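You operate a simulated robot arm through the tools that you are given. There is no shell and no other tool. Be economical: measure what you need, move in short steps, check, and stop when the job is done.

The job below is to be done with a simulated robot arm. You get a single attempt, and the scene is never put back.

JOB
Slot the three filters into the filter tray's marked slots by their grades.

Only the result counts: the job must be done as asked and must still hold three seconds after the hand-in. Knocking over, shifting, dropping, spilling or breaking anything else fails it.

ROBOT AND FRAMES
A 7-joint arm with a vacuum gripper, on a carriage that runs on a rail from [0, 63] to [-10, -2417] (x, y) and turns from -1.763 to 4.032 rad about z. Base frame: it is fixed where the carriage stands at the start and does not move with it; the origin is on the floor, on the carriage's upright axis, x ahead of it, y to its left, z up. Readings come in mm, rad, newtons and seconds.
With the tool pointing down near the work surface it reaches from about 320 to 740 mm from the robot's upright axis, wherever it stands. Its first joint turns from -2.897 to 2.897 rad. Places, roughly: hard slot [600, -100, 900]; medium slot [600, -100, 900]; soft slot [500, -100, 900]. Payload 1.06 kg.
Tool frame: the origin (TCP) lies in the middle of the cups' lips, and z points out of the cups. The gripper has 1 cup of 24 mm across, covering 24 by 24 mm (tool x, y); the bellows give 8 mm. With the vacuum on, a cup seals on a smooth face that it is pressed against (1 to 4 N); it does not hold porous or soft things. The pull reaches 23 N.
Orientation is that of the tool frame in the base frame, as a unit quaternion [x, y, z, w]. With the cups facing straight down, the tool's x points along the base's -x, its y along +y and its z along -z.

CONTROLS
- The arm moves only by the tool apply_moves. Its argument "steps" is a list of rows, each a list of 3 entries, a list of its own where there are three numbers: the vacuum: 1 switches it on, 0 off, then the shift along the base's x, y, z in units of 25 mm (1.0 is 25 mm), then the turn, a rotation vector about the base's x, y, z in units of 8 degrees (1.0 is 8 degrees). In form: [[valve, [tx, ty, tz], [wx, wy, wz]], ...]. A call has 1 to 10 rows; each row shifts and turns the commanded pose from where the row before left it. A call with a number of a shift or a turn outside -1 to 1 is refused whole. Each row takes 0.2 s and may step no farther than 50 mm and 0.15 rad from the row before; otherwise, or with a gripper value out of range, the whole call is refused. Where a pose cannot be reached the arm comes as near as it can. A force on the tool above 60 N (or 10 N above the force at the start of the call, whichever is more), or a blocked arm, ends the call early, and 0.2 s more pass. The pull builds up within a second once a cup has sealed. Time passes only in rows, and 0.2 s behind the last, so rows that do not move give it time. It gives the time, the measured TCP pose, the force on the tool (base axes) and the pull of the vacuum at its end, in the units of the frame above (readings bear some noise), with the torque about the TCP (base axes, N m) and any sound that the robot's microphone picked up.
- Cameras (640 x 400 px; columns grow to the right, rows downward): "scene" is now at [21.2, 138.1, 1610.3]; the picture's right is [-0.19, -0.98, 0.00], its down [-0.64, 0.13, -0.76] and it looks along [0.75, -0.15, -0.65] (base axes); focal length 252 px, centre (320, 200). "wrist" rides on the gripper at [78, 19, -96] in the tool frame; the picture's right is [-0.24, 0.97, 0.00], its down [-0.71, -0.17, -0.69] and it looks along [-0.67, -0.16, 0.73] (tool axes); focal length 243 px, centre (320, 200). There is no depth. A picture from a camera that has moved, and an enlarged one, comes with that camera's place and axes in the base frame and with its lens. The place of the scene camera against the robot may be out by one fixed shift of up to 25 mm in any direction.
- capture(camera): a new picture of that camera. No time passes.
- raise_lower(by): slides the trunk up (or, below 0, down) by that many mm; the arm and the scene camera ride with it, the base frame stays. It gives what a move gives, with no picture.
- drive_base(legs): drives the robot by 1 to 6 legs, each [ahead, left, turn to the left] in mm, mm and rad, along the robot's own axes; the way and the turn of a leg run together, so that a leg with both is an arc; at most 1500 mm and 3.142 rad a leg. The arm and the cameras ride along, it lands a little off, and it stops where it bumps. It keeps to its track: a leg is cut to what the track allows. It gives what a move gives.
- aim_head(pan, tilt): turns the head with the scene camera to pan (to the left, within 2.705 rad either way) and tilt (down, from -0.506 to 1.204), counted from straight ahead of the robot. It gives what a move gives.
- zoom(camera, box): a new picture of the part [left, top, right, bottom] of that camera's present view, enlarged. No time passes.
- finish_job(): hands the job in; it is judged then, once.

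Work in short steps. Places have to be worked out from the pictures, the camera data and where the tool is seen: move nearer, look again, correct. Check each grasp and each placing, and mend what went wrong. You have 120 turns and 78 pictures in all, those below and enlarged ones among them. Switch the vacuum off and draw the arm clear of the work before you hand the job in, unless the task says otherwise; then end with one line.

The tools are called after "Emit:" as a command line: name --argument value ..., lists and objects as JSON in quotes. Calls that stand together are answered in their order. apply_moves: Moves the arm, as the interface text tells. Its arguments: {"type":"object","properties":{"steps":{"type":"array","items":{"type":"array"}}},"required":["steps"]} The other tools are called the same way: raise_lower (by) slides the trunk up or down; drive_base (legs) drives the base; aim_head (pan, tilt) turns the head that bears the scene camera; capture (camera) takes a picture; zoom (camera, box) takes an enlarged picture of a part of a camera's view; finish_job () hands the job in.

At the start:

```text
clock: 0.0
tool_pos: [353.5, 155.3, 1261.2]
orientation: [0.001, 1.0, 0.001, 0.0]
contact_force: [-0.2, -0.5, 0.3]
moment: [0.03, 0.02, 0.01]
pull: 0.1
trunk travel left (down, up): [-525.0, 65.0]
robot x, y, heading: [-1.3, 0.7, -0.002]
head pan, tilt: [-0.195, 0.705]
```

scene: 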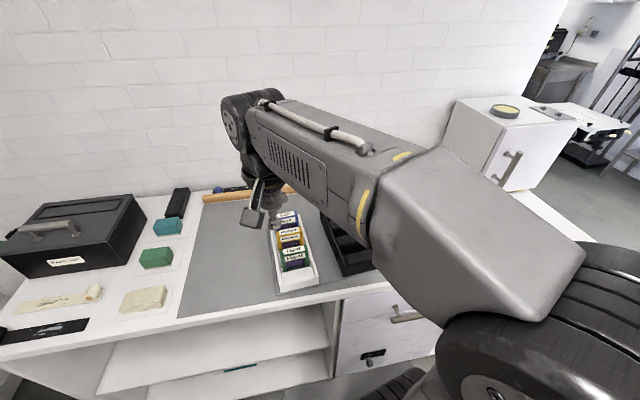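
wrist: 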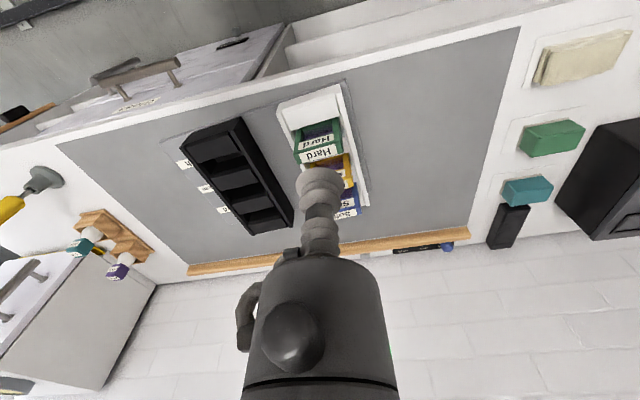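

The filters stand in a white box under the arm, and a black tray with labels lies to its right. I'll zoom in on both.

Emit:
zoom --camera "wrist" --box '[160, 70, 400, 250]'

Emit:
zoom --camera "scene" --box '[230, 180, 390, 300]'

```text
2.22 times, centred on (280, 160) of wrist
camera zoom: at [275.8, 174.0, 1358.1], right [0.24, 0.97, 0.0], down [0.71, -0.17, 0.69], along [0.67, -0.16, -0.73], focal length 539 px, centre (409, 289)
```

zoom: 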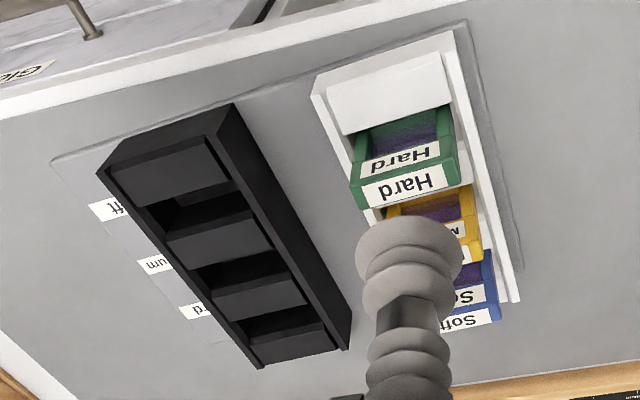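

```text
3.33 times, centred on (310, 240) of scene
camera zoom: at [21.2, 138.1, 1610.3], right [-0.19, -0.98, 0.0], down [-0.64, 0.13, -0.76], along [0.75, -0.15, -0.65], focal length 839 px, centre (353, 67)
```

zoom: 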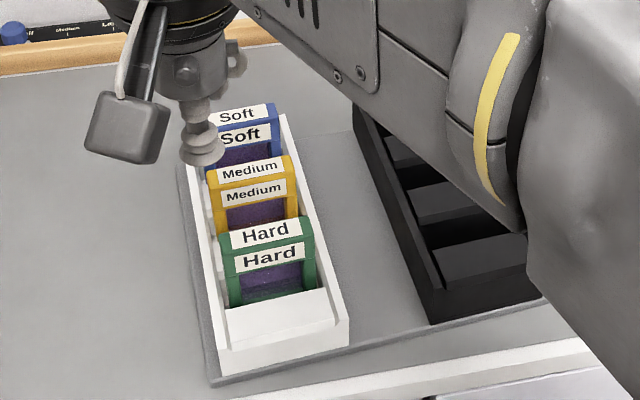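

Grades read near to far: in the box Hard, Medium, Soft. The tray labels end in "ft", "um", "rd", so Soft is nearest. I'll move toward −y for a second look at the tray so I can triangulate.

Emit:
apply_moves --steps '[[0, [0, -1, 0], [0, 0, 0]], [0, [0, -1, 0], [0, 0, 0]], [0, [0, -1, 0], [0, 0, 0]], [0, [0, -1, 0], [0, 0, 0]], [0, [0, -1, 0], [0, 0, 0]], [0, [0, -1, 0], [0, 0, 0]], [0, [0, -1, 0], [0, 0, 0]], [0, [0, -1, 0], [0, 0, 0]]]'

Emit:
capture --camera "wrist"

Emit:
capture --camera "scene"

```text
clock: 1.8
tool_pos: [353.7, -44.4, 1262.5]
orientation: [0.0, 1.0, 0.0, 0.0]
contact_force: [0.8, 0.1, 0.2]
moment: [-0.01, 0.02, -0.05]
pull: 0.0
trunk travel left (down, up): [-525.0, 65.0]
robot x, y, heading: [-3.7, -4.6, -0.002]
head pan, tilt: [-0.195, 0.705]
```

```text
73 pictures are left
camera wrist: at [275.4, -24.6, 1359.6], right [0.24, 0.97, 0.0], down [0.71, -0.17, 0.69], along [0.67, -0.16, -0.73], focal length 243 px, centre (320, 200)
```

wrist: 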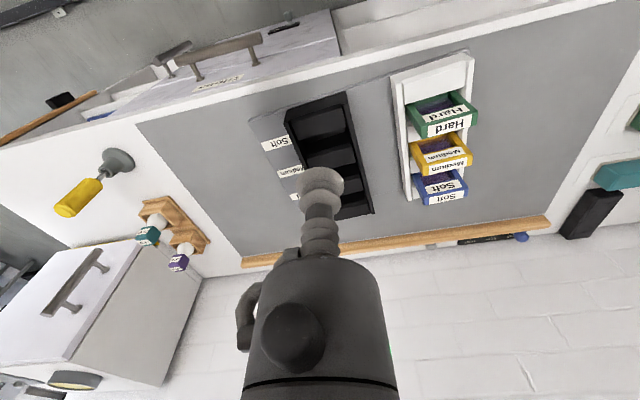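

```text
72 pictures are left
camera scene: at [21.2, 138.0, 1610.3], right [-0.19, -0.98, 0.0], down [-0.64, 0.13, -0.76], along [0.75, -0.15, -0.65], focal length 252 px, centre (320, 200)
```

scene: 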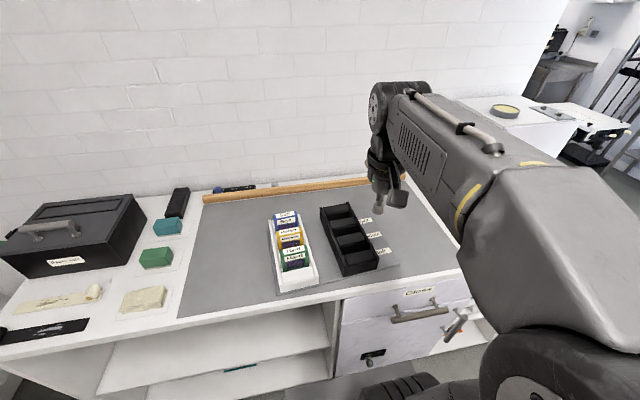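

Emit:
zoom --camera "wrist" --box '[240, 40, 500, 220]'

Emit:
zoom --camera "scene" --box '[255, 195, 405, 300]'

```text
2.22 times, centred on (370, 130) of wrist
camera zoom: at [275.4, -24.6, 1359.6], right [0.24, 0.97, 0.0], down [0.71, -0.17, 0.69], along [0.67, -0.16, -0.73], focal length 539 px, centre (209, 356)
```

zoom: 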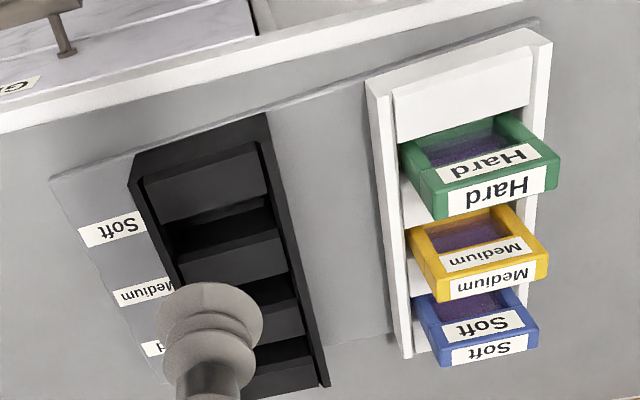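

```text
3.81 times, centred on (330, 248) of scene
camera zoom: at [21.2, 138.0, 1610.3], right [-0.19, -0.98, 0.0], down [-0.64, 0.13, -0.76], along [0.75, -0.15, -0.65], focal length 958 px, centre (282, 19)
```

zoom: 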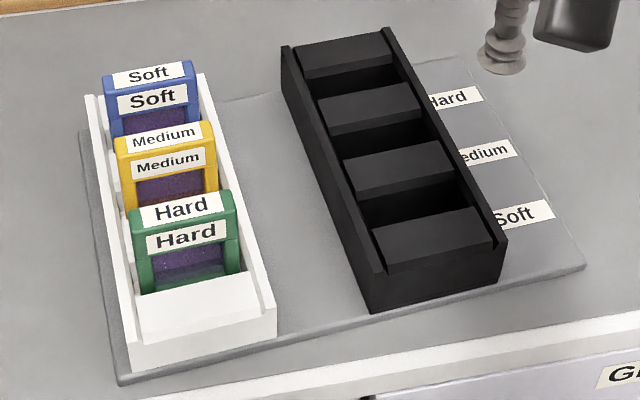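

Hard's top is at about (483,122,1022), with the filters spaced about 75 mm and yawed about 0.08 rad. For precise tray geometry I'll look closer, from the tray's right side.

Emit:
apply_moves --steps '[[0, [0.6, -1, -0.6], [0, 0, 0]], [0, [0.6, -1, -0.6], [0, 0, 0]], [0, [0.6, -1, -0.6], [0, 0, 0]], [0, [0.6, -1, -0.6], [0, 0, 0]], [0, [0.3, -1, -0.6], [0, 0, 0]], [0, [0, -0.5, -0.6], [0, 0, 0]]]'

Emit:
zoom --camera "wrist" --box '[300, 0, 620, 200]'

```text
clock: 3.2
tool_pos: [424.1, -184.8, 1168.9]
orientation: [0.0, 1.0, 0.0, 0.0]
contact_force: [0.1, -0.5, -0.4]
moment: [-0.03, 0.03, -0.02]
pull: 0.1
trunk travel left (down, up): [-525.0, 65.0]
robot x, y, heading: [-0.9, -0.4, -0.003]
head pan, tilt: [-0.195, 0.705]
```

```text
2.00 times, centred on (460, 100) of wrist
camera zoom: at [346.1, -165.7, 1266.0], right [0.24, 0.97, 0.0], down [0.71, -0.17, 0.68], along [0.67, -0.16, -0.73], focal length 485 px, centre (40, 400)
```

zoom: 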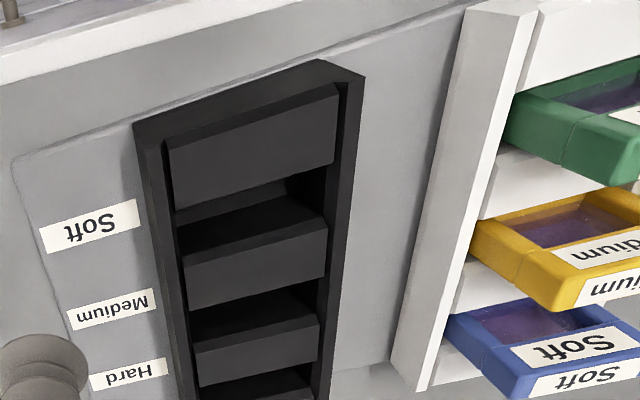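

Now the opposite-side view for triangulation.

Emit:
apply_moves --steps '[[0, [0, 1, 0], [0, 0, 0]], [0, [0, 1, 0], [0, 0, 0]], [0, [0, 1, 0], [0, 0, 0]], [0, [0, 1, 0], [0, 0, 0]], [0, [0, 1, 0], [0, 0, 0]], [0, [0, 1, 0], [0, 0, 0]], [0, [0, 1, 0], [0, 0, 0]], [0, [0, 1, 0], [0, 0, 0]], [0, [0, 1, 0], [0, 0, 0]], [0, [0, 1, 0], [0, 0, 0]]]'

Emit:
zoom --camera "wrist" --box '[80, 0, 400, 200]'

```text
clock: 5.4
tool_pos: [420.5, 66.8, 1170.5]
orientation: [0.0, 1.0, 0.0, 0.0]
contact_force: [-0.3, 0.0, 0.1]
moment: [0.0, 0.02, -0.03]
pull: 0.1
trunk travel left (down, up): [-525.0, 65.0]
robot x, y, heading: [3.6, -2.1, -0.004]
head pan, tilt: [-0.195, 0.705]
```

```text
2.00 times, centred on (240, 100) of wrist
camera zoom: at [343.6, 86.2, 1267.8], right [0.24, 0.97, 0.0], down [0.71, -0.17, 0.68], along [0.67, -0.16, -0.73], focal length 485 px, centre (480, 400)
```

zoom: 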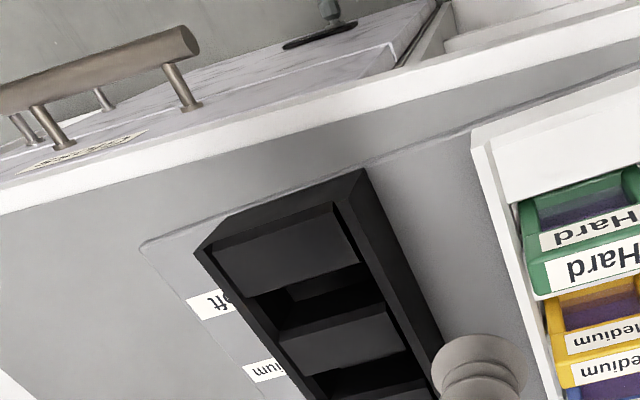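

Triangulated: tray rim z≈973, yaw about 0.07, slot centres at x≈497/569/644 and y≈−68/−62/−56. The Hard filter's top centre is at about (485,119,1022). I'll move above it and check.

Emit:
apply_moves --steps '[[0, [0.86, 0.7, 0], [0, 0, 0]], [0, [0.86, 0.7, 0], [0, 0, 0]], [0, [0.86, 0.69, 0], [0, 0, 0]], [0, [0, 0, -1], [0, 0, 0]], [0, [0, 0, -1], [0, 0, 0]], [0, [0, 0, -1], [0, 0, 0]], [0, [0, 0, -1], [0, 0, 0]], [0, [0, 0, 0], [0, 0, 0]]]'

Emit:
capture --camera "wrist"

Emit:
zoom --camera "scene" --box '[255, 195, 405, 300]'

```text
clock: 7.2
tool_pos: [484.6, 120.6, 1070.6]
orientation: [0.001, 1.0, 0.001, 0.0]
contact_force: [1.0, -0.7, 0.1]
moment: [0.03, 0.0, 0.01]
pull: 0.0
trunk travel left (down, up): [-525.0, 65.0]
robot x, y, heading: [0.2, 3.3, -0.002]
head pan, tilt: [-0.195, 0.705]
```

```text
67 pictures are left
camera wrist: at [408.0, 139.2, 1166.6], right [0.24, 0.97, 0.0], down [0.71, -0.17, 0.69], along [0.67, -0.16, -0.73], focal length 243 px, centre (320, 200)
```

wrist: 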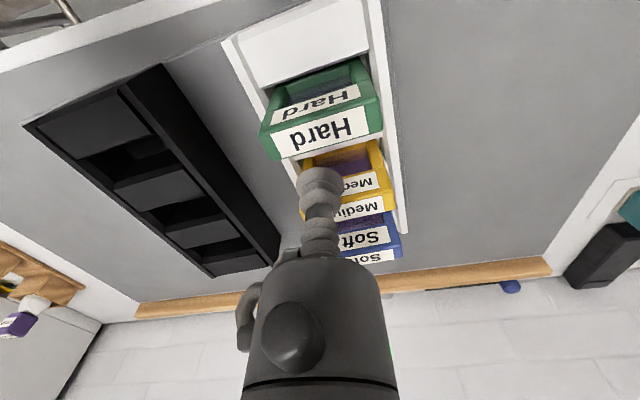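

```text
3.81 times, centred on (330, 248) of scene
camera zoom: at [21.4, 138.2, 1610.3], right [-0.19, -0.98, 0.0], down [-0.64, 0.13, -0.76], along [0.75, -0.15, -0.65], focal length 958 px, centre (282, 19)
```

zoom: 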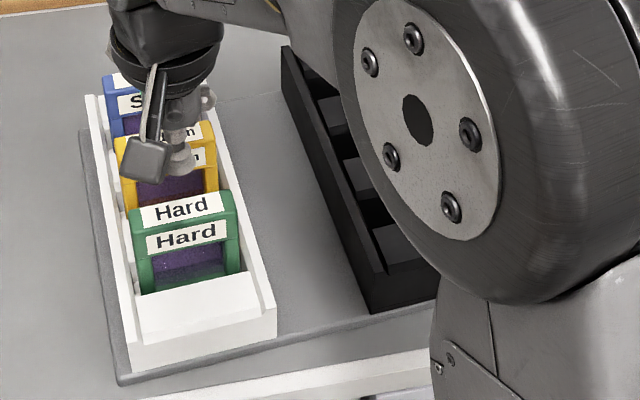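

The cup is nearly over the label centre (about (482,121)). I'll shift 2 mm and descend with the vacuum on in small steps near contact.

Emit:
apply_moves --steps '[[1, [-0.08, 0, -0.9], [0, 0, 0]], [1, [0, 0, -0.6], [0, 0, 0]], [1, [0, 0, -0.12], [0, 0, 0]], [1, [0, 0, -0.12], [0, 0, 0]], [1, [0, 0, 0], [0, 0, 0]]]'

```text
clock: 8.4
tool_pos: [482.5, 119.5, 1027.7]
orientation: [0.0, 1.0, 0.0, 0.001]
contact_force: [0.3, 0.4, -0.1]
moment: [-0.01, 0.0, 0.02]
pull: 0.1
trunk travel left (down, up): [-525.0, 65.0]
robot x, y, heading: [-3.0, -2.4, 0.003]
head pan, tilt: [-0.195, 0.705]
```

No contact yet at z=1027.7; I'll go on in 2 mm steps.

Emit:
apply_moves --steps '[[1, [0, 0, -0.08], [0, 0, 0]], [1, [0, 0, -0.08], [0, 0, 0]], [1, [0, 0, -0.08], [0, 0, 0]], [1, [0, 0, 0], [0, 0, 0]]]'

Emit:
capture --camera "wrist"

```text
clock: 9.4
tool_pos: [482.5, 120.2, 1023.9]
orientation: [0.0, 1.0, 0.0, 0.001]
contact_force: [0.7, 1.2, 7.2]
moment: [0.0, 0.02, 0.05]
pull: 23.2
trunk travel left (down, up): [-525.0, 65.0]
robot x, y, heading: [-1.3, 1.0, -0.001]
head pan, tilt: [-0.195, 0.705]
```

```text
65 pictures are left
camera wrist: at [405.1, 138.5, 1120.1], right [0.23, 0.97, 0.0], down [0.71, -0.17, 0.69], along [0.67, -0.16, -0.73], focal length 243 px, centre (320, 200)
```

wrist: 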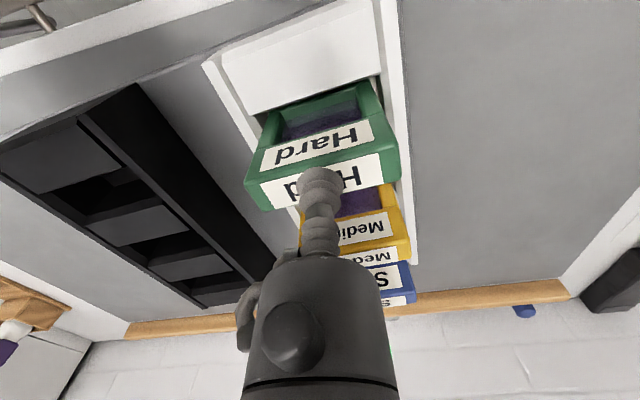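

Sealed at 23 N, with the top at z≈1024. I'll lift straight up, gently at first.

Emit:
apply_moves --steps '[[1, [0, 0, 0.3], [0, 0, 0]], [1, [0, 0, 0.6], [0, 0, 0]], [1, [0, 0, 0.8], [0, 0, 0]], [1, [0, 0, 0.8], [0, 0, 0]], [1, [0, 0, 0.8], [0, 0, 0]], [1, [0, 0, 0.8], [0, 0, 0]], [1, [0, 0, 0.8], [0, 0, 0]], [1, [0, 0, 0.8], [0, 0, 0]], [1, [0, 0, 0], [0, 0, 0]]]'

Emit:
capture --camera "wrist"

Emit:
zoom --camera "scene" --box '[235, 170, 395, 300]'

```text
clock: 11.4
tool_pos: [484.4, 120.5, 1165.7]
orientation: [0.0, 1.0, 0.0, 0.0]
contact_force: [0.0, 0.4, -0.5]
moment: [-0.02, 0.0, 0.01]
pull: 23.3
trunk travel left (down, up): [-525.0, 65.0]
robot x, y, heading: [2.2, -0.8, -0.003]
head pan, tilt: [-0.195, 0.705]
```

```text
64 pictures are left
camera wrist: at [405.6, 137.7, 1261.8], right [0.24, 0.97, 0.0], down [0.71, -0.17, 0.69], along [0.67, -0.16, -0.73], focal length 243 px, centre (320, 200)
```

wrist: 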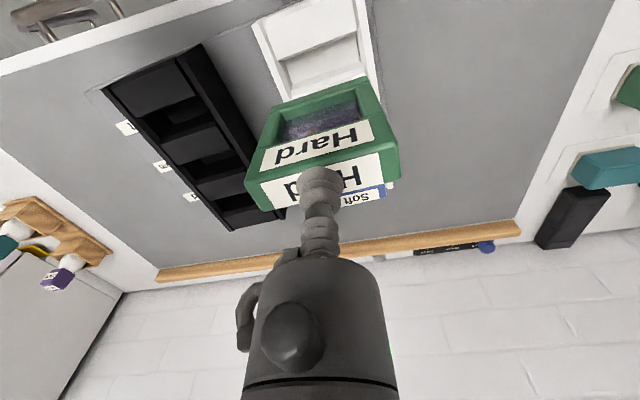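

```text
3.08 times, centred on (315, 235) of scene
camera zoom: at [21.3, 138.2, 1610.3], right [-0.19, -0.98, 0.0], down [-0.64, 0.13, -0.76], along [0.75, -0.15, -0.65], focal length 774 px, centre (335, 92)
```

zoom: 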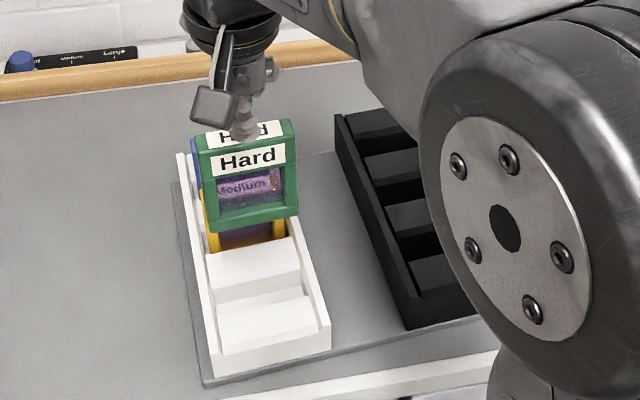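

Held level. I'll carry it sideways at this height over the tray, then forward.

Emit:
apply_moves --steps '[[1, [0, -0.7, 0], [0, 0, 0]], [1, [0, -0.7, 0], [0, 0, 0]], [1, [0, -0.7, 0], [0, 0, 0]], [1, [0, -0.7, 0], [0, 0, 0]], [1, [0, -0.7, 0], [0, 0, 0]], [1, [0, -0.7, 0], [0, 0, 0]], [1, [0, -0.7, 0], [0, 0, 0]], [1, [0, -0.7, 0], [0, 0, 0]], [1, [0, -0.7, 0], [0, 0, 0]], [1, [0, -0.75, 0], [0, 0, 0]]]'

Emit:
apply_moves --steps '[[1, [0.7, 0, 0], [0, 0, 0]], [1, [0.7, 0, 0], [0, 0, 0]], [1, [0.7, 0, 0], [0, 0, 0]], [1, [0.7, 0, 0], [0, 0, 0]], [1, [0.7, 0, 0], [0, 0, 0]], [1, [0.7, 0, 0], [0, 0, 0]], [1, [0.7, 0, 0], [0, 0, 0]], [1, [0.7, 0, 0], [0, 0, 0]], [1, [0.7, 0, 0], [0, 0, 0]], [1, [0, 0, 0], [0, 0, 0]]]'

Emit:
capture --camera "wrist"

Emit:
capture --camera "scene"

```text
clock: 13.6
tool_pos: [483.9, -58.3, 1162.6]
orientation: [0.0, 1.0, 0.0, 0.0]
contact_force: [-0.1, 0.4, -0.7]
moment: [0.02, -0.06, 0.01]
pull: 22.9
trunk travel left (down, up): [-525.0, 65.0]
robot x, y, heading: [1.8, 2.6, -0.002]
head pan, tilt: [-0.195, 0.705]
```

```text
clock: 15.8
tool_pos: [643.9, -56.0, 1163.7]
orientation: [-0.001, 1.0, 0.0, 0.0]
contact_force: [1.0, -0.3, -1.3]
moment: [0.01, 0.02, 0.0]
pull: 22.9
trunk travel left (down, up): [-525.0, 65.0]
robot x, y, heading: [0.6, 1.0, -0.002]
head pan, tilt: [-0.195, 0.705]
```

```text
62 pictures are left
camera wrist: at [565.5, -37.2, 1260.4], right [0.24, 0.97, 0.0], down [0.71, -0.17, 0.68], along [0.67, -0.16, -0.73], focal length 243 px, centre (320, 200)
```

wrist: 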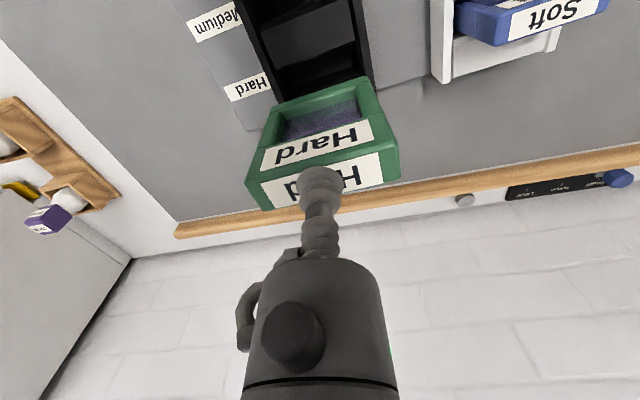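

```text
61 pictures are left
camera scene: at [21.6, 138.1, 1610.3], right [-0.19, -0.98, 0.0], down [-0.64, 0.13, -0.76], along [0.75, -0.15, -0.65], focal length 252 px, centre (320, 200)
```

scene: 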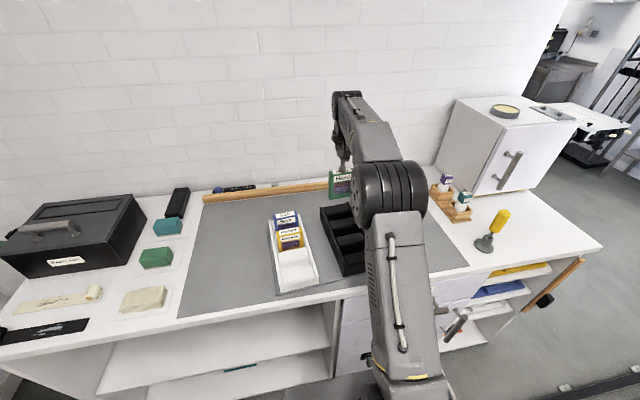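

I'll zoom both views to check alignment.

Emit:
zoom --camera "wrist" --box '[220, 0, 420, 125]'

Emit:
zoom --camera "scene" --box '[300, 160, 400, 280]'

```text
3.20 times, centred on (320, 62) of wrist
camera zoom: at [565.5, -37.2, 1260.4], right [0.24, 0.97, 0.0], down [0.71, -0.17, 0.68], along [0.67, -0.16, -0.73], focal length 776 px, centre (320, 640)
```

zoom: 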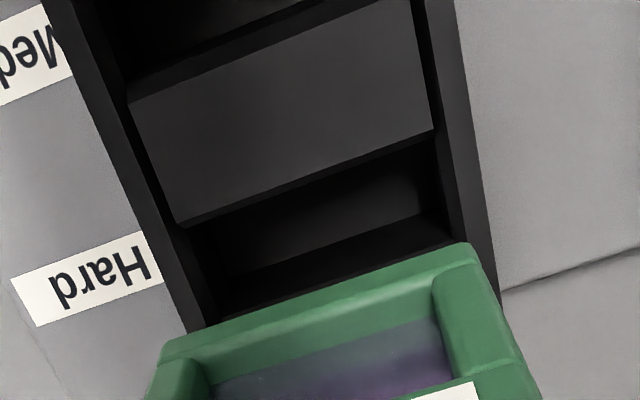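

```text
3.33 times, centred on (350, 220) of scene
camera zoom: at [21.6, 138.1, 1610.3], right [-0.19, -0.98, 0.0], down [-0.64, 0.13, -0.76], along [0.75, -0.15, -0.65], focal length 839 px, centre (220, 133)
```

zoom: 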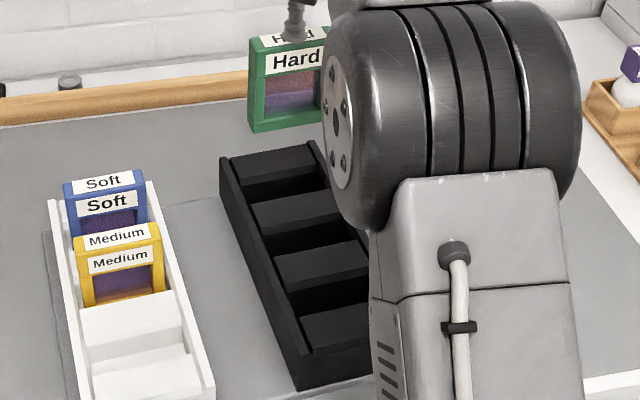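

The filter's yaw is about 0.085 and the tray's about 0.059, so I'll need −0.026 rad. The far slot centre is near (648,−60). I'll check how the filter sits on the cup.

Emit:
zoom --camera "wrist" --box '[230, 65, 430, 225]'

```text
2.50 times, centred on (330, 145) of wrist
camera zoom: at [565.5, -37.2, 1260.4], right [0.24, 0.97, 0.0], down [0.71, -0.17, 0.68], along [0.67, -0.16, -0.73], focal length 606 px, centre (295, 338)
```

zoom: 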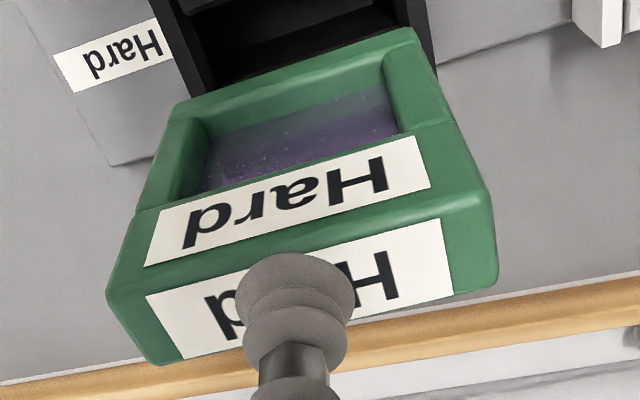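

The filter centre is about (−2.5, +2.5) from the TCP. I'll shift to TCP (650.5,−62), rotate −0.026 rad, lower to just above the rim and check.

Emit:
apply_moves --steps '[[1, [0.26, -0.24, 0], [0, 0, -0.19]], [1, [0, 0, -0.7], [0, 0, 0]], [1, [0, 0, -0.7], [0, 0, 0]], [1, [0, 0, -0.7], [0, 0, 0]], [1, [0, 0, -0.6], [0, 0, 0]], [1, [0, 0, -0.4], [0, 0, 0]], [1, [0, 0, 0], [0, 0, 0]]]'

Emit:
zoom --camera "wrist" --box '[220, 0, 420, 125]'

Emit:
zoom --camera "scene" --box '[300, 160, 400, 280]'

```text
clock: 17.4
tool_pos: [647.2, -61.9, 1088.4]
orientation: [0.014, 1.0, 0.0, 0.0]
contact_force: [-0.4, -0.3, -1.1]
moment: [0.02, -0.01, 0.03]
pull: 22.6
trunk travel left (down, up): [-525.0, 65.0]
robot x, y, heading: [0.1, -0.6, -0.004]
head pan, tilt: [-0.195, 0.705]
```

```text
3.20 times, centred on (320, 62) of wrist
camera zoom: at [569.6, -40.0, 1183.9], right [0.26, 0.97, 0.0], down [0.7, -0.19, 0.68], along [0.66, -0.18, -0.73], focal length 776 px, centre (320, 640)
```

zoom: 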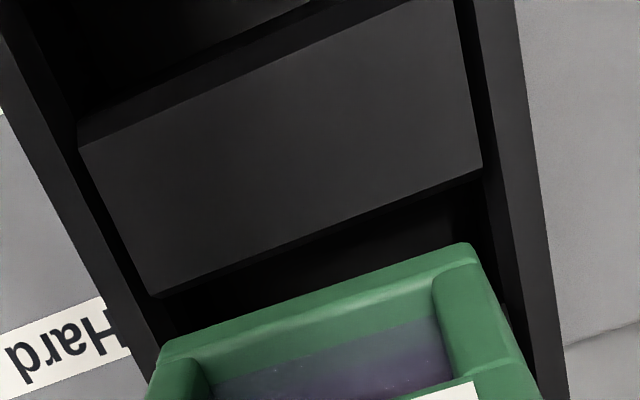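

```text
3.33 times, centred on (350, 220) of scene
camera zoom: at [21.4, 138.1, 1610.3], right [-0.19, -0.98, 0.0], down [-0.64, 0.13, -0.76], along [0.75, -0.15, -0.65], focal length 839 px, centre (220, 133)
```

zoom: 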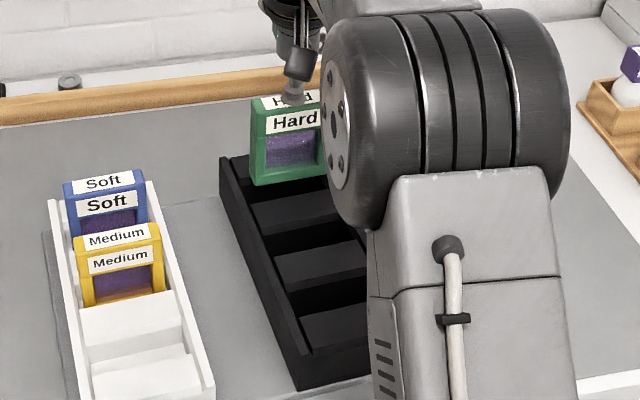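

I want a more precise measurement of the slot edge and the filter's bottom edge, so I'll zoom tighter.

Emit:
zoom --camera "wrist" --box '[255, 40, 335, 115]'

Emit:
zoom --camera "wrist" --box '[320, 30, 400, 105]'

```text
5.33 times, centred on (295, 78) of wrist
camera zoom: at [569.6, -40.0, 1183.9], right [0.26, 0.97, 0.0], down [0.7, -0.19, 0.68], along [0.66, -0.18, -0.73], focal length 1294 px, centre (453, 853)
```

zoom: 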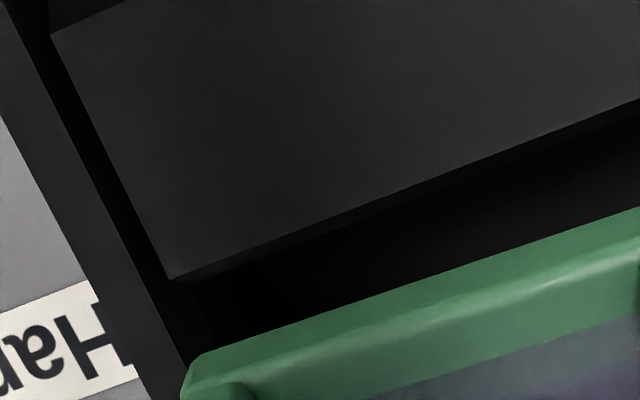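

```text
5.33 times, centred on (360, 68) of wrist
camera zoom: at [569.6, -40.0, 1183.9], right [0.26, 0.97, 0.0], down [0.7, -0.19, 0.68], along [0.66, -0.18, -0.73], focal length 1294 px, centre (107, 907)
```

zoom: 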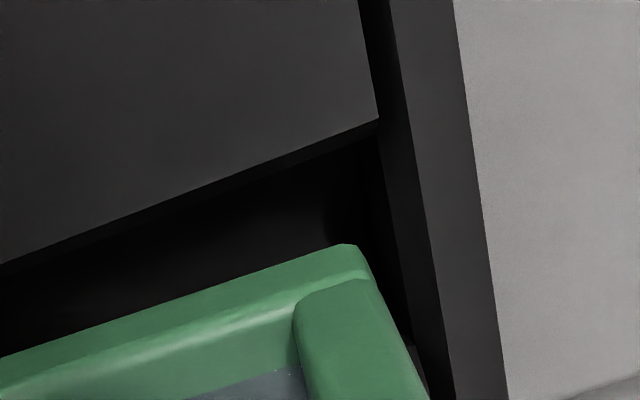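

The tray yaw is about 0.074, the filter is 3–4 mm too far in −y, and x is about right. I'll correct and lower slowly into the slot, watching the force.

Emit:
apply_moves --steps '[[1, [0.04, 0.14, 0], [0, 0, 0.08]], [1, [0, 0, 0], [0, 0, 0]], [1, [0, 0, -0.3], [0, 0, 0]], [1, [0, 0, -0.3], [0, 0, 0]], [1, [0, 0, -0.3], [0, 0, 0]], [1, [0, 0, -0.3], [0, 0, 0]], [1, [0, 0, 0], [0, 0, 0]]]'

Emit:
zoom --camera "wrist" --box '[220, 0, 420, 125]'

```text
clock: 19.0
tool_pos: [649.3, -58.7, 1058.2]
orientation: [0.007, 1.0, 0.0, -0.001]
contact_force: [0.0, 0.9, -0.9]
moment: [0.03, 0.03, 0.01]
pull: 23.1
trunk travel left (down, up): [-525.0, 65.0]
robot x, y, heading: [-2.5, -3.0, -0.001]
head pan, tilt: [-0.195, 0.705]
```

```text
3.20 times, centred on (320, 62) of wrist
camera zoom: at [571.1, -38.6, 1153.3], right [0.25, 0.97, 0.0], down [0.71, -0.18, 0.68], along [0.66, -0.17, -0.73], focal length 776 px, centre (320, 640)
```

zoom: 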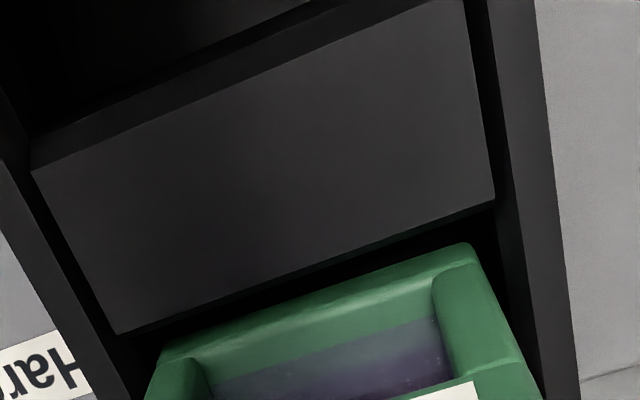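

The bottom is now below the rim with no contact force. Continuing down.

Emit:
apply_moves --steps '[[1, [0, 0, -0.25], [0, 0, 0]], [1, [0, 0, -0.25], [0, 0, 0]], [1, [0, 0, -0.25], [0, 0, 0]], [1, [0, 0, -0.2], [0, 0, 0]], [1, [0, 0, 0], [0, 0, 0]]]'

```text
clock: 20.2
tool_pos: [648.1, -59.8, 1032.0]
orientation: [0.007, 1.0, 0.0, 0.0]
contact_force: [0.5, 1.2, -1.4]
moment: [-0.02, -0.03, -0.02]
pull: 22.8
trunk travel left (down, up): [-525.0, 65.0]
robot x, y, heading: [-0.8, 0.8, -0.004]
head pan, tilt: [-0.195, 0.705]
```

Still free at 1032; I'll take small steps to the floor.

Emit:
apply_moves --steps '[[1, [0, 0, -0.12], [0, 0, 0]], [1, [0, 0, -0.1], [0, 0, 0]], [1, [0, 0, 0], [0, 0, 0]]]'

Emit:
zoom --camera "wrist" --box '[220, 20, 460, 220]'

```text
clock: 21.0
tool_pos: [648.3, -58.2, 1027.9]
orientation: [0.008, 1.0, -0.001, -0.001]
contact_force: [0.9, 0.4, -1.4]
moment: [-0.01, 0.0, -0.03]
pull: 23.2
trunk travel left (down, up): [-525.0, 65.0]
robot x, y, heading: [-1.2, -1.6, 0.002]
head pan, tilt: [-0.195, 0.705]
```

```text
2.00 times, centred on (340, 120) of wrist
camera zoom: at [571.2, -38.0, 1124.0], right [0.25, 0.97, 0.0], down [0.71, -0.18, 0.69], along [0.66, -0.17, -0.73], focal length 485 px, centre (280, 360)
```

zoom: 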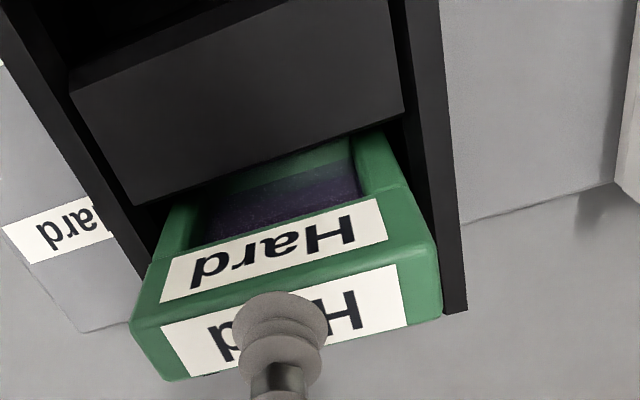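

It's well in the slot. Continuing to seat it.

Emit:
apply_moves --steps '[[1, [0, 0, -0.08], [0, 0, 0]], [1, [0, 0, -0.08], [0, 0, 0]], [1, [0, 0, 0], [0, 0, 0]]]'

```text
clock: 21.8
tool_pos: [648.9, -58.7, 1024.0]
orientation: [0.008, 1.0, 0.0, 0.001]
contact_force: [-0.1, -0.5, 0.2]
moment: [0.02, 0.02, 0.05]
pull: 22.8
trunk travel left (down, up): [-525.0, 65.0]
robot x, y, heading: [0.3, -2.1, -0.002]
head pan, tilt: [-0.195, 0.705]
```

Emit:
apply_moves --steps '[[1, [0, 0, -0.06], [0, 0, 0]], [1, [0, 0, -0.06], [0, 0, 0]], [1, [0, 0, 0], [0, 0, 0]]]'

```text
clock: 22.6
tool_pos: [647.9, -59.6, 1023.3]
orientation: [0.008, 1.0, 0.0, 0.002]
contact_force: [1.9, -0.4, 16.3]
moment: [0.03, -0.03, 0.0]
pull: 22.6
trunk travel left (down, up): [-525.0, 65.0]
robot x, y, heading: [0.7, -1.7, 0.002]
head pan, tilt: [-0.195, 0.705]
```

It's seated at 1023, the same height as in the box. I'll ease off, release, wait and lift.

Emit:
apply_moves --steps '[[1, [0, 0, 0.06], [0, 0, 0]], [0, [0, 0, 0], [0, 0, 0]], [0, [0, 0, 0], [0, 0, 0]], [0, [0, 0, 0], [0, 0, 0]], [0, [0, 0, 0], [0, 0, 0]], [0, [0, 0, 0], [0, 0, 0]]]'

Emit:
apply_moves --steps '[[0, [0, 0, 0.2], [0, 0, 0]], [0, [0, 0, 0.5], [0, 0, 0]], [0, [0, 0, 1], [0, 0, 0.11]], [0, [0, 0, 1], [0, 0, 0]], [0, [0, 0, 1], [0, 0, 0]], [0, [-0.8, 0, 0], [0, 0, 0]], [0, [-0.8, 0, 0], [0, 0, 0]], [0, [-0.8, 0, 0], [0, 0, 0]], [0, [-0.8, 0, 0], [0, 0, 0]]]'

Emit:
capture --camera "wrist"

Emit:
zoom --camera "scene" --box '[255, 175, 405, 300]'

```text
clock: 24.0
tool_pos: [649.0, -59.9, 1022.5]
orientation: [0.009, 1.0, 0.001, 0.0]
contact_force: [-0.8, 1.0, 0.7]
moment: [-0.01, 0.0, 0.0]
pull: 0.1
trunk travel left (down, up): [-525.0, 65.0]
robot x, y, heading: [2.5, -2.6, 0.001]
head pan, tilt: [-0.195, 0.705]
```

```text
clock: 26.0
tool_pos: [569.3, -60.6, 1115.1]
orientation: [0.0, 1.0, 0.0, 0.0]
contact_force: [0.4, 0.1, -0.6]
moment: [-0.01, -0.02, -0.01]
pull: 0.0
trunk travel left (down, up): [-525.0, 65.0]
robot x, y, heading: [-2.1, -1.6, -0.001]
head pan, tilt: [-0.195, 0.705]
```

```text
51 pictures are left
camera wrist: at [491.5, -40.7, 1211.6], right [0.24, 0.97, 0.0], down [0.71, -0.17, 0.68], along [0.67, -0.16, -0.73], focal length 243 px, centre (320, 200)
```

wrist: 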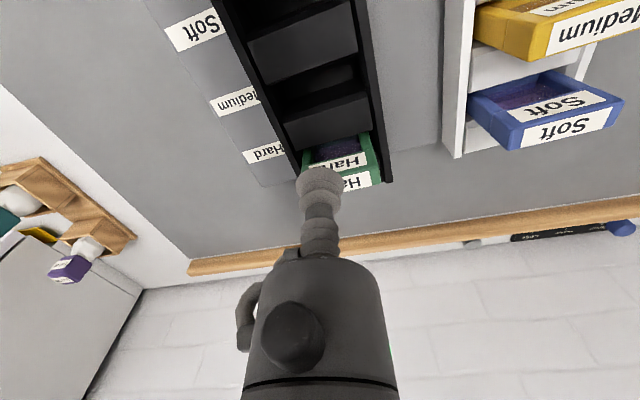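

```text
3.20 times, centred on (330, 238) of scene
camera zoom: at [21.2, 138.2, 1610.3], right [-0.19, -0.98, 0.0], down [-0.64, 0.13, -0.76], along [0.75, -0.15, -0.65], focal length 805 px, centre (288, 80)
```

zoom: 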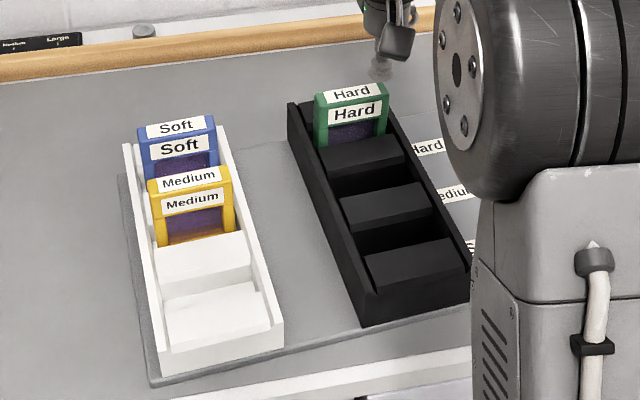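

Hard is standing in the far slot. Next is Medium, around (557,128); I'll move above it and look.

Emit:
apply_moves --steps '[[0, [-0.5, 0.84, 0], [0, 0, 0]], [0, [0, 0.84, 0], [0, 0, 0]], [0, [0, 0.84, 0], [0, 0, 0]], [0, [0, 0.84, 0], [0, 0, 0]], [0, [0, 0.84, 0], [0, 0, 0]], [0, [0, 0.84, 0], [0, 0, 0]], [0, [0, 0.84, 0], [0, 0, 0]], [0, [0, 0.84, 0], [0, 0, 0]], [0, [0, 0.84, -0.8], [0, 0, 0]], [0, [0, 0, -0.8], [0, 0, 0]]]'

Emit:
zoom --camera "wrist" --box '[230, 60, 430, 220]'

```text
clock: 28.2
tool_pos: [555.0, 129.1, 1072.6]
orientation: [0.0, 1.0, 0.0, 0.001]
contact_force: [0.9, 0.3, 0.6]
moment: [-0.03, 0.04, 0.0]
pull: 0.0
trunk travel left (down, up): [-525.0, 65.0]
robot x, y, heading: [-2.9, 5.4, 0.0]
head pan, tilt: [-0.195, 0.705]
```

```text
2.50 times, centred on (330, 140) of wrist
camera zoom: at [477.2, 148.7, 1170.0], right [0.24, 0.97, 0.0], down [0.71, -0.17, 0.69], along [0.67, -0.16, -0.73], focal length 606 px, centre (295, 350)
```

zoom: 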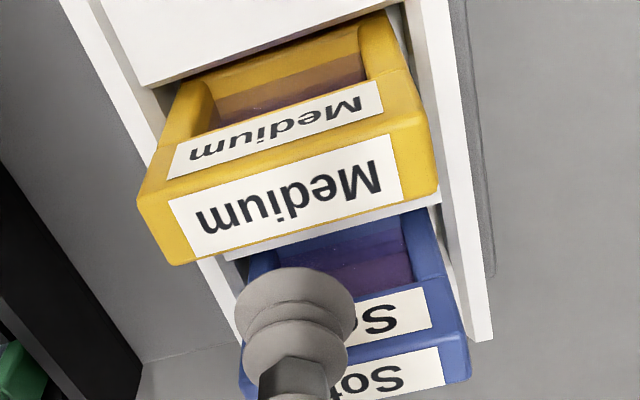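

The Medium centre is at about (554.5,129), so I'm already over it. Descending with the vacuum on.

Emit:
apply_moves --steps '[[1, [0, 0, -0.9], [0, 0, 0]], [1, [0, 0, -0.6], [0, 0, 0]], [1, [0, 0, -0.2], [0, 0, 0]], [1, [0, 0, -0.1], [0, 0, 0]], [1, [0, 0, -0.06], [0, 0, 0]], [1, [0, 0, -0.06], [0, 0, 0]], [1, [0, 0, 0], [0, 0, 0]], [1, [0, 0, 0], [0, 0, 0]]]'

```text
clock: 30.0
tool_pos: [556.3, 130.0, 1026.9]
orientation: [0.001, 1.0, 0.001, 0.0]
contact_force: [-0.1, -0.3, 0.4]
moment: [0.0, -0.01, 0.02]
pull: 22.8
trunk travel left (down, up): [-525.0, 65.0]
robot x, y, heading: [-0.4, 0.5, -0.003]
head pan, tilt: [-0.195, 0.705]
```

Sealed. Lifting 140 mm.

Emit:
apply_moves --steps '[[1, [0, 0, 0.3], [0, 0, 0]], [1, [0, 0, 0.6], [0, 0, 0]], [1, [0, 0, 0.8], [0, 0, 0]], [1, [0, 0, 0.8], [0, 0, 0]], [1, [0, 0, 0.8], [0, 0, 0]], [1, [0, 0, 0.8], [0, 0, 0]], [1, [0, 0, 0.8], [0, 0, 0]], [1, [0, 0, 0.6], [0, 0, 0]], [1, [0, 0, 0], [0, 0, 0]]]'

Emit:
zoom --camera "wrist" --box '[230, 65, 430, 225]'

```text
clock: 32.0
tool_pos: [555.9, 128.5, 1166.1]
orientation: [0.0, 1.0, 0.0, 0.0]
contact_force: [0.1, 0.4, 0.4]
moment: [-0.01, -0.01, 0.01]
pull: 22.9
trunk travel left (down, up): [-525.0, 65.0]
robot x, y, heading: [-0.3, -0.2, 0.001]
head pan, tilt: [-0.195, 0.705]
```

```text
2.50 times, centred on (330, 145) of wrist
camera zoom: at [477.7, 147.5, 1261.3], right [0.24, 0.97, 0.0], down [0.71, -0.17, 0.68], along [0.67, -0.16, -0.73], focal length 606 px, centre (295, 338)
```

zoom: 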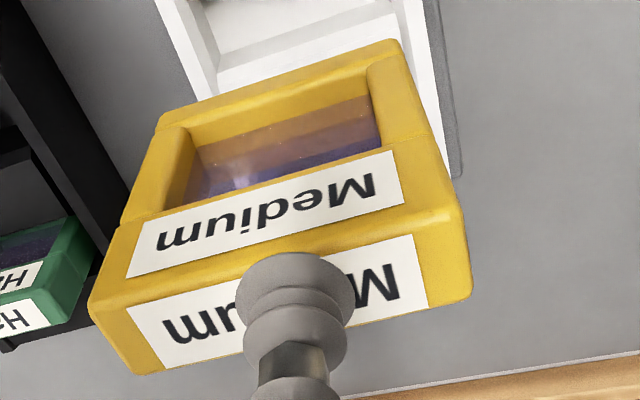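

Compared with Hard's grip, this one is offset by about (+2,−5) mm. The target TCP is ≈ (572,−59.5) with yaw −0.015. Carrying it over.

Emit:
apply_moves --steps '[[1, [0.1, -0.75, 0], [0, 0, -0.11]], [1, [0.1, -0.75, 0], [0, 0, 0]], [1, [0.1, -0.75, 0], [0, 0, 0]], [1, [0.1, -0.75, 0], [0, 0, 0]], [1, [0.1, -0.75, 0], [0, 0, 0]], [1, [0.15, -0.75, 0], [0, 0, 0]], [1, [0, -0.75, 0], [0, 0, 0]], [1, [0, -0.75, 0], [0, 0, 0]], [1, [0, -0.76, 0], [0, 0, 0]], [1, [0, -0.76, 0], [0, 0, 0]]]'

Emit:
apply_moves --steps '[[1, [0, 0, -0.7], [0, 0, 0]], [1, [0, 0, -0.7], [0, 0, 0]], [1, [0, 0, -0.7], [0, 0, 0]], [1, [0, 0, -0.6], [0, 0, 0]], [1, [0, 0, -0.4], [0, 0, 0]], [1, [0, 0, 0], [0, 0, 0]]]'

Emit:
zoom --camera "wrist" --box '[220, 0, 420, 125]'

Emit:
zoom --camera "scene" --box '[295, 165, 395, 285]'

```text
clock: 34.2
tool_pos: [573.4, -58.9, 1165.4]
orientation: [0.008, 1.0, 0.0, -0.001]
contact_force: [-0.2, 1.0, -1.8]
moment: [0.02, 0.01, -0.01]
pull: 22.9
trunk travel left (down, up): [-525.0, 65.0]
robot x, y, heading: [0.8, 0.0, 0.002]
head pan, tilt: [-0.195, 0.705]
```

```text
clock: 35.6
tool_pos: [572.1, -59.1, 1086.0]
orientation: [0.008, 1.0, 0.0, 0.0]
contact_force: [-0.2, 0.3, -0.8]
moment: [-0.04, -0.03, 0.0]
pull: 22.8
trunk travel left (down, up): [-525.0, 65.0]
robot x, y, heading: [-2.2, -1.8, 0.002]
head pan, tilt: [-0.195, 0.705]
```

```text
3.20 times, centred on (320, 62) of wrist
camera zoom: at [495.1, -37.6, 1182.9], right [0.25, 0.97, 0.0], down [0.71, -0.18, 0.68], along [0.66, -0.17, -0.73], focal length 776 px, centre (320, 640)
```

zoom: 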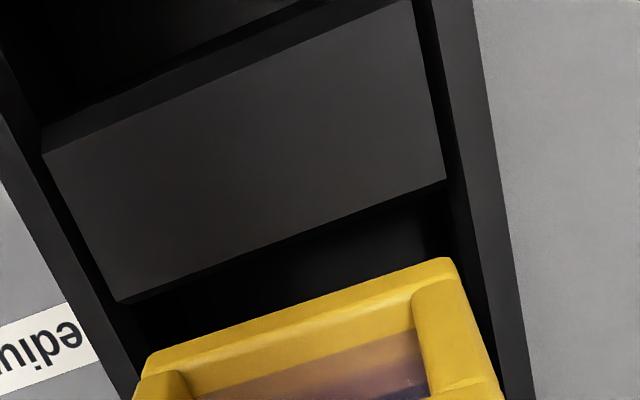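

```text
3.33 times, centred on (345, 225) of scene
camera zoom: at [21.4, 138.1, 1610.3], right [-0.19, -0.98, 0.0], down [-0.64, 0.13, -0.76], along [0.75, -0.15, -0.65], focal length 839 px, centre (237, 117)
```

zoom: 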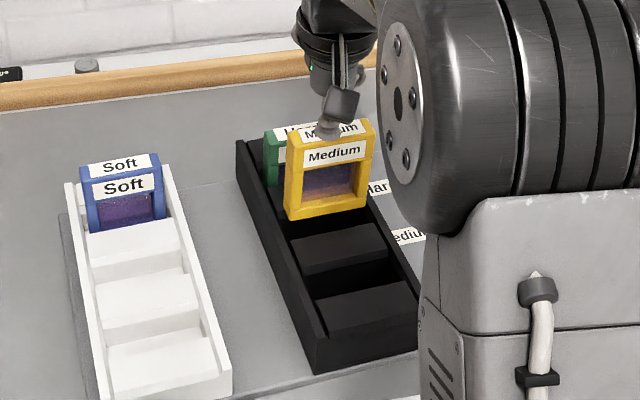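

Relative to the slot, the lateral position is good and the filter is about 2 mm too far in x. I'll correct −1.5 mm and lower slowly.

Emit:
apply_moves --steps '[[1, [-0.06, 0, 0], [0, 0, 0.05]], [1, [0, 0, 0], [0, 0, 0]], [1, [0, 0, -0.3], [0, 0, 0]], [1, [0, 0, -0.3], [0, 0, 0]], [1, [0, 0, -0.3], [0, 0, 0]], [1, [0, 0, -0.25], [0, 0, 0]], [1, [0, 0, 0], [0, 0, 0]]]'

Emit:
zoom --camera "wrist" --box '[220, 0, 420, 125]'

```text
clock: 37.2
tool_pos: [571.4, -59.9, 1058.3]
orientation: [0.004, 1.0, 0.0, 0.0]
contact_force: [-0.1, -0.6, -0.7]
moment: [-0.01, 0.01, 0.0]
pull: 22.6
trunk travel left (down, up): [-525.0, 65.0]
robot x, y, heading: [1.0, -0.9, -0.003]
head pan, tilt: [-0.195, 0.705]
```

```text
3.20 times, centred on (320, 62) of wrist
camera zoom: at [493.1, -39.9, 1154.7], right [0.24, 0.97, 0.0], down [0.71, -0.18, 0.68], along [0.66, -0.17, -0.73], focal length 776 px, centre (320, 640)
```

zoom: 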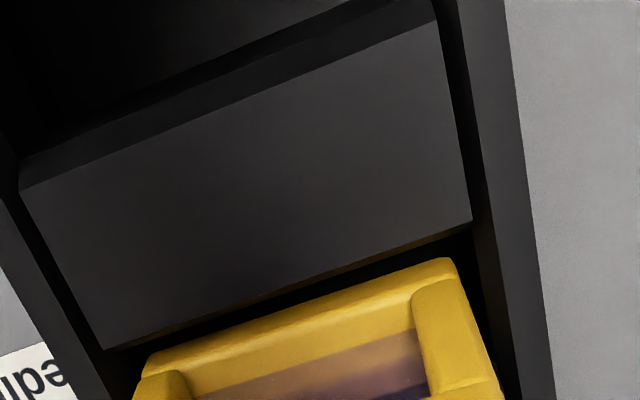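

It's inside the slot with even clearance. Continuing down.

Emit:
apply_moves --steps '[[1, [0, 0, -0.25], [0, 0, 0]], [1, [0, 0, -0.25], [0, 0, 0]], [1, [0, 0, -0.25], [0, 0, 0]], [1, [0, 0, -0.25], [0, 0, 0]], [1, [0, 0, -0.15], [0, 0, 0]], [1, [0, 0, 0], [0, 0, 0]]]'

Emit:
apply_moves --steps '[[1, [0, 0, -0.07], [0, 0, 0]], [1, [0, 0, -0.07], [0, 0, 0]], [1, [0, 0, 0], [0, 0, 0]]]'

```text
clock: 38.6
tool_pos: [570.4, -58.0, 1030.1]
orientation: [0.004, 1.0, 0.0, 0.0]
contact_force: [0.6, 0.4, -0.4]
moment: [0.05, 0.01, 0.0]
pull: 23.0
trunk travel left (down, up): [-525.0, 65.0]
robot x, y, heading: [0.8, 1.1, -0.001]
head pan, tilt: [-0.195, 0.705]
```

```text
clock: 39.4
tool_pos: [570.8, -58.8, 1026.2]
orientation: [0.004, 1.0, 0.0, 0.0]
contact_force: [-0.2, 0.0, -1.7]
moment: [-0.01, 0.0, 0.01]
pull: 22.5
trunk travel left (down, up): [-525.0, 65.0]
robot x, y, heading: [-1.2, -0.3, 0.003]
head pan, tilt: [-0.195, 0.705]
```

Emit:
apply_moves --steps '[[1, [0, 0, -0.06], [0, 0, 0]], [1, [0, 0, -0.05], [0, 0, 0]], [1, [0, 0, 0], [0, 0, 0]]]'

```text
clock: 40.2
tool_pos: [570.4, -59.0, 1024.2]
orientation: [0.005, 1.0, 0.0, 0.001]
contact_force: [0.3, 1.2, 8.3]
moment: [0.01, -0.01, 0.03]
pull: 22.9
trunk travel left (down, up): [-525.0, 65.0]
robot x, y, heading: [-0.8, 2.8, -0.001]
head pan, tilt: [-0.195, 0.705]
```

Seated at 1024. I'll release, wait, lift, and restore the yaw.

Emit:
apply_moves --steps '[[1, [0, 0, 0.03], [0, 0, 0]], [0, [0, 0, 0], [0, 0, 0]], [0, [0, 0, 0], [0, 0, 0]], [0, [0, 0, 0], [0, 0, 0]], [0, [0, 0, 0], [0, 0, 0]], [0, [0, 0, 0], [0, 0, 0]]]'

Emit:
apply_moves --steps '[[0, [0, 0, 0.2], [0, 0, 0]], [0, [0, 0, 0.5], [0, 0, 0]], [0, [0, 0, 1], [0, 0, 0.06]], [0, [0, 0, 1], [0, 0, 0]], [0, [0, 0, 1], [0, 0, 0]], [0, [0.5, 0.8, 0], [0, 0, 0]], [0, [0.5, 0.8, 0], [0, 0, 0]], [0, [0.5, 0.8, 0], [0, 0, 0]], [0, [0.5, 0.8, 0], [0, 0, 0]]]'

Emit:
apply_moves --steps '[[0, [0.2, 0.9, 0], [0, 0, 0]], [0, [0.2, 0.9, 0], [0, 0, 0]], [0, [0, 0.9, 0], [0, 0, 0]], [0, [0, 0.9, 0], [0, 0, 0]], [0, [0, 0.9, -0.8], [0, 0, 0]], [0, [0, 0.2, -0.8], [0, 0, 0]], [0, [0, 0, 0], [0, 0, 0]]]'

Emit:
zoom --camera "wrist" --box '[230, 60, 430, 220]'

Emit:
zoom --camera "scene" --box '[255, 175, 405, 300]'

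```text
clock: 41.6
tool_pos: [571.3, -59.8, 1024.5]
orientation: [0.004, 1.0, 0.0, 0.0]
contact_force: [-0.2, 0.3, 0.5]
moment: [0.02, 0.0, 0.0]
pull: 0.1
trunk travel left (down, up): [-525.0, 65.0]
robot x, y, heading: [-0.5, -0.7, 0.005]
head pan, tilt: [-0.195, 0.705]
```

```text
clock: 43.6
tool_pos: [620.2, 25.4, 1117.8]
orientation: [0.0, 1.0, 0.0, 0.001]
contact_force: [-0.5, 0.0, 0.6]
moment: [0.01, 0.02, -0.03]
pull: 0.0
trunk travel left (down, up): [-525.0, 65.0]
robot x, y, heading: [1.3, -1.8, 0.001]
head pan, tilt: [-0.195, 0.705]
```

```text
clock: 45.2
tool_pos: [632.6, 137.4, 1077.1]
orientation: [0.0, 1.0, 0.0, 0.0]
contact_force: [0.4, -0.2, 0.3]
moment: [-0.02, 0.03, 0.01]
pull: 0.0
trunk travel left (down, up): [-525.0, 65.0]
robot x, y, heading: [-1.4, 3.4, 0.006]
head pan, tilt: [-0.195, 0.705]
```

```text
2.50 times, centred on (330, 140) of wrist
camera zoom: at [553.8, 157.6, 1173.1], right [0.24, 0.97, 0.0], down [0.71, -0.17, 0.68], along [0.67, -0.16, -0.73], focal length 606 px, centre (295, 350)
```

zoom: 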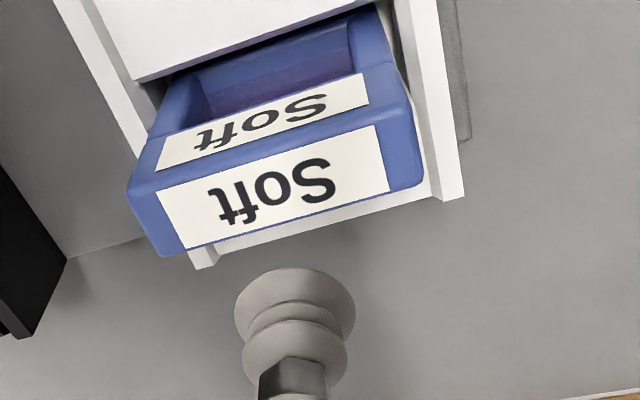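

```text
3.20 times, centred on (330, 238) of scene
camera zoom: at [21.3, 138.1, 1610.3], right [-0.19, -0.98, 0.0], down [-0.64, 0.13, -0.76], along [0.75, -0.15, -0.65], focal length 805 px, centre (288, 80)
```

zoom: 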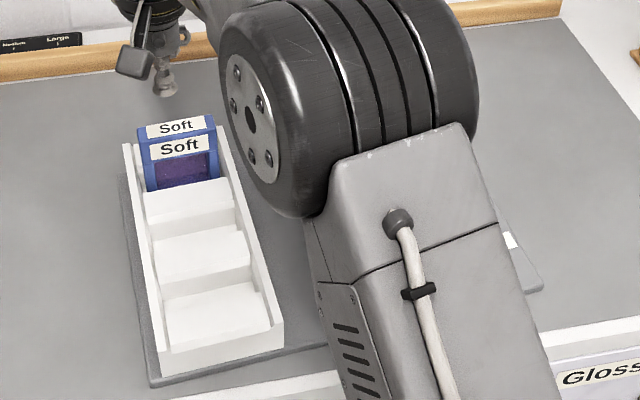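

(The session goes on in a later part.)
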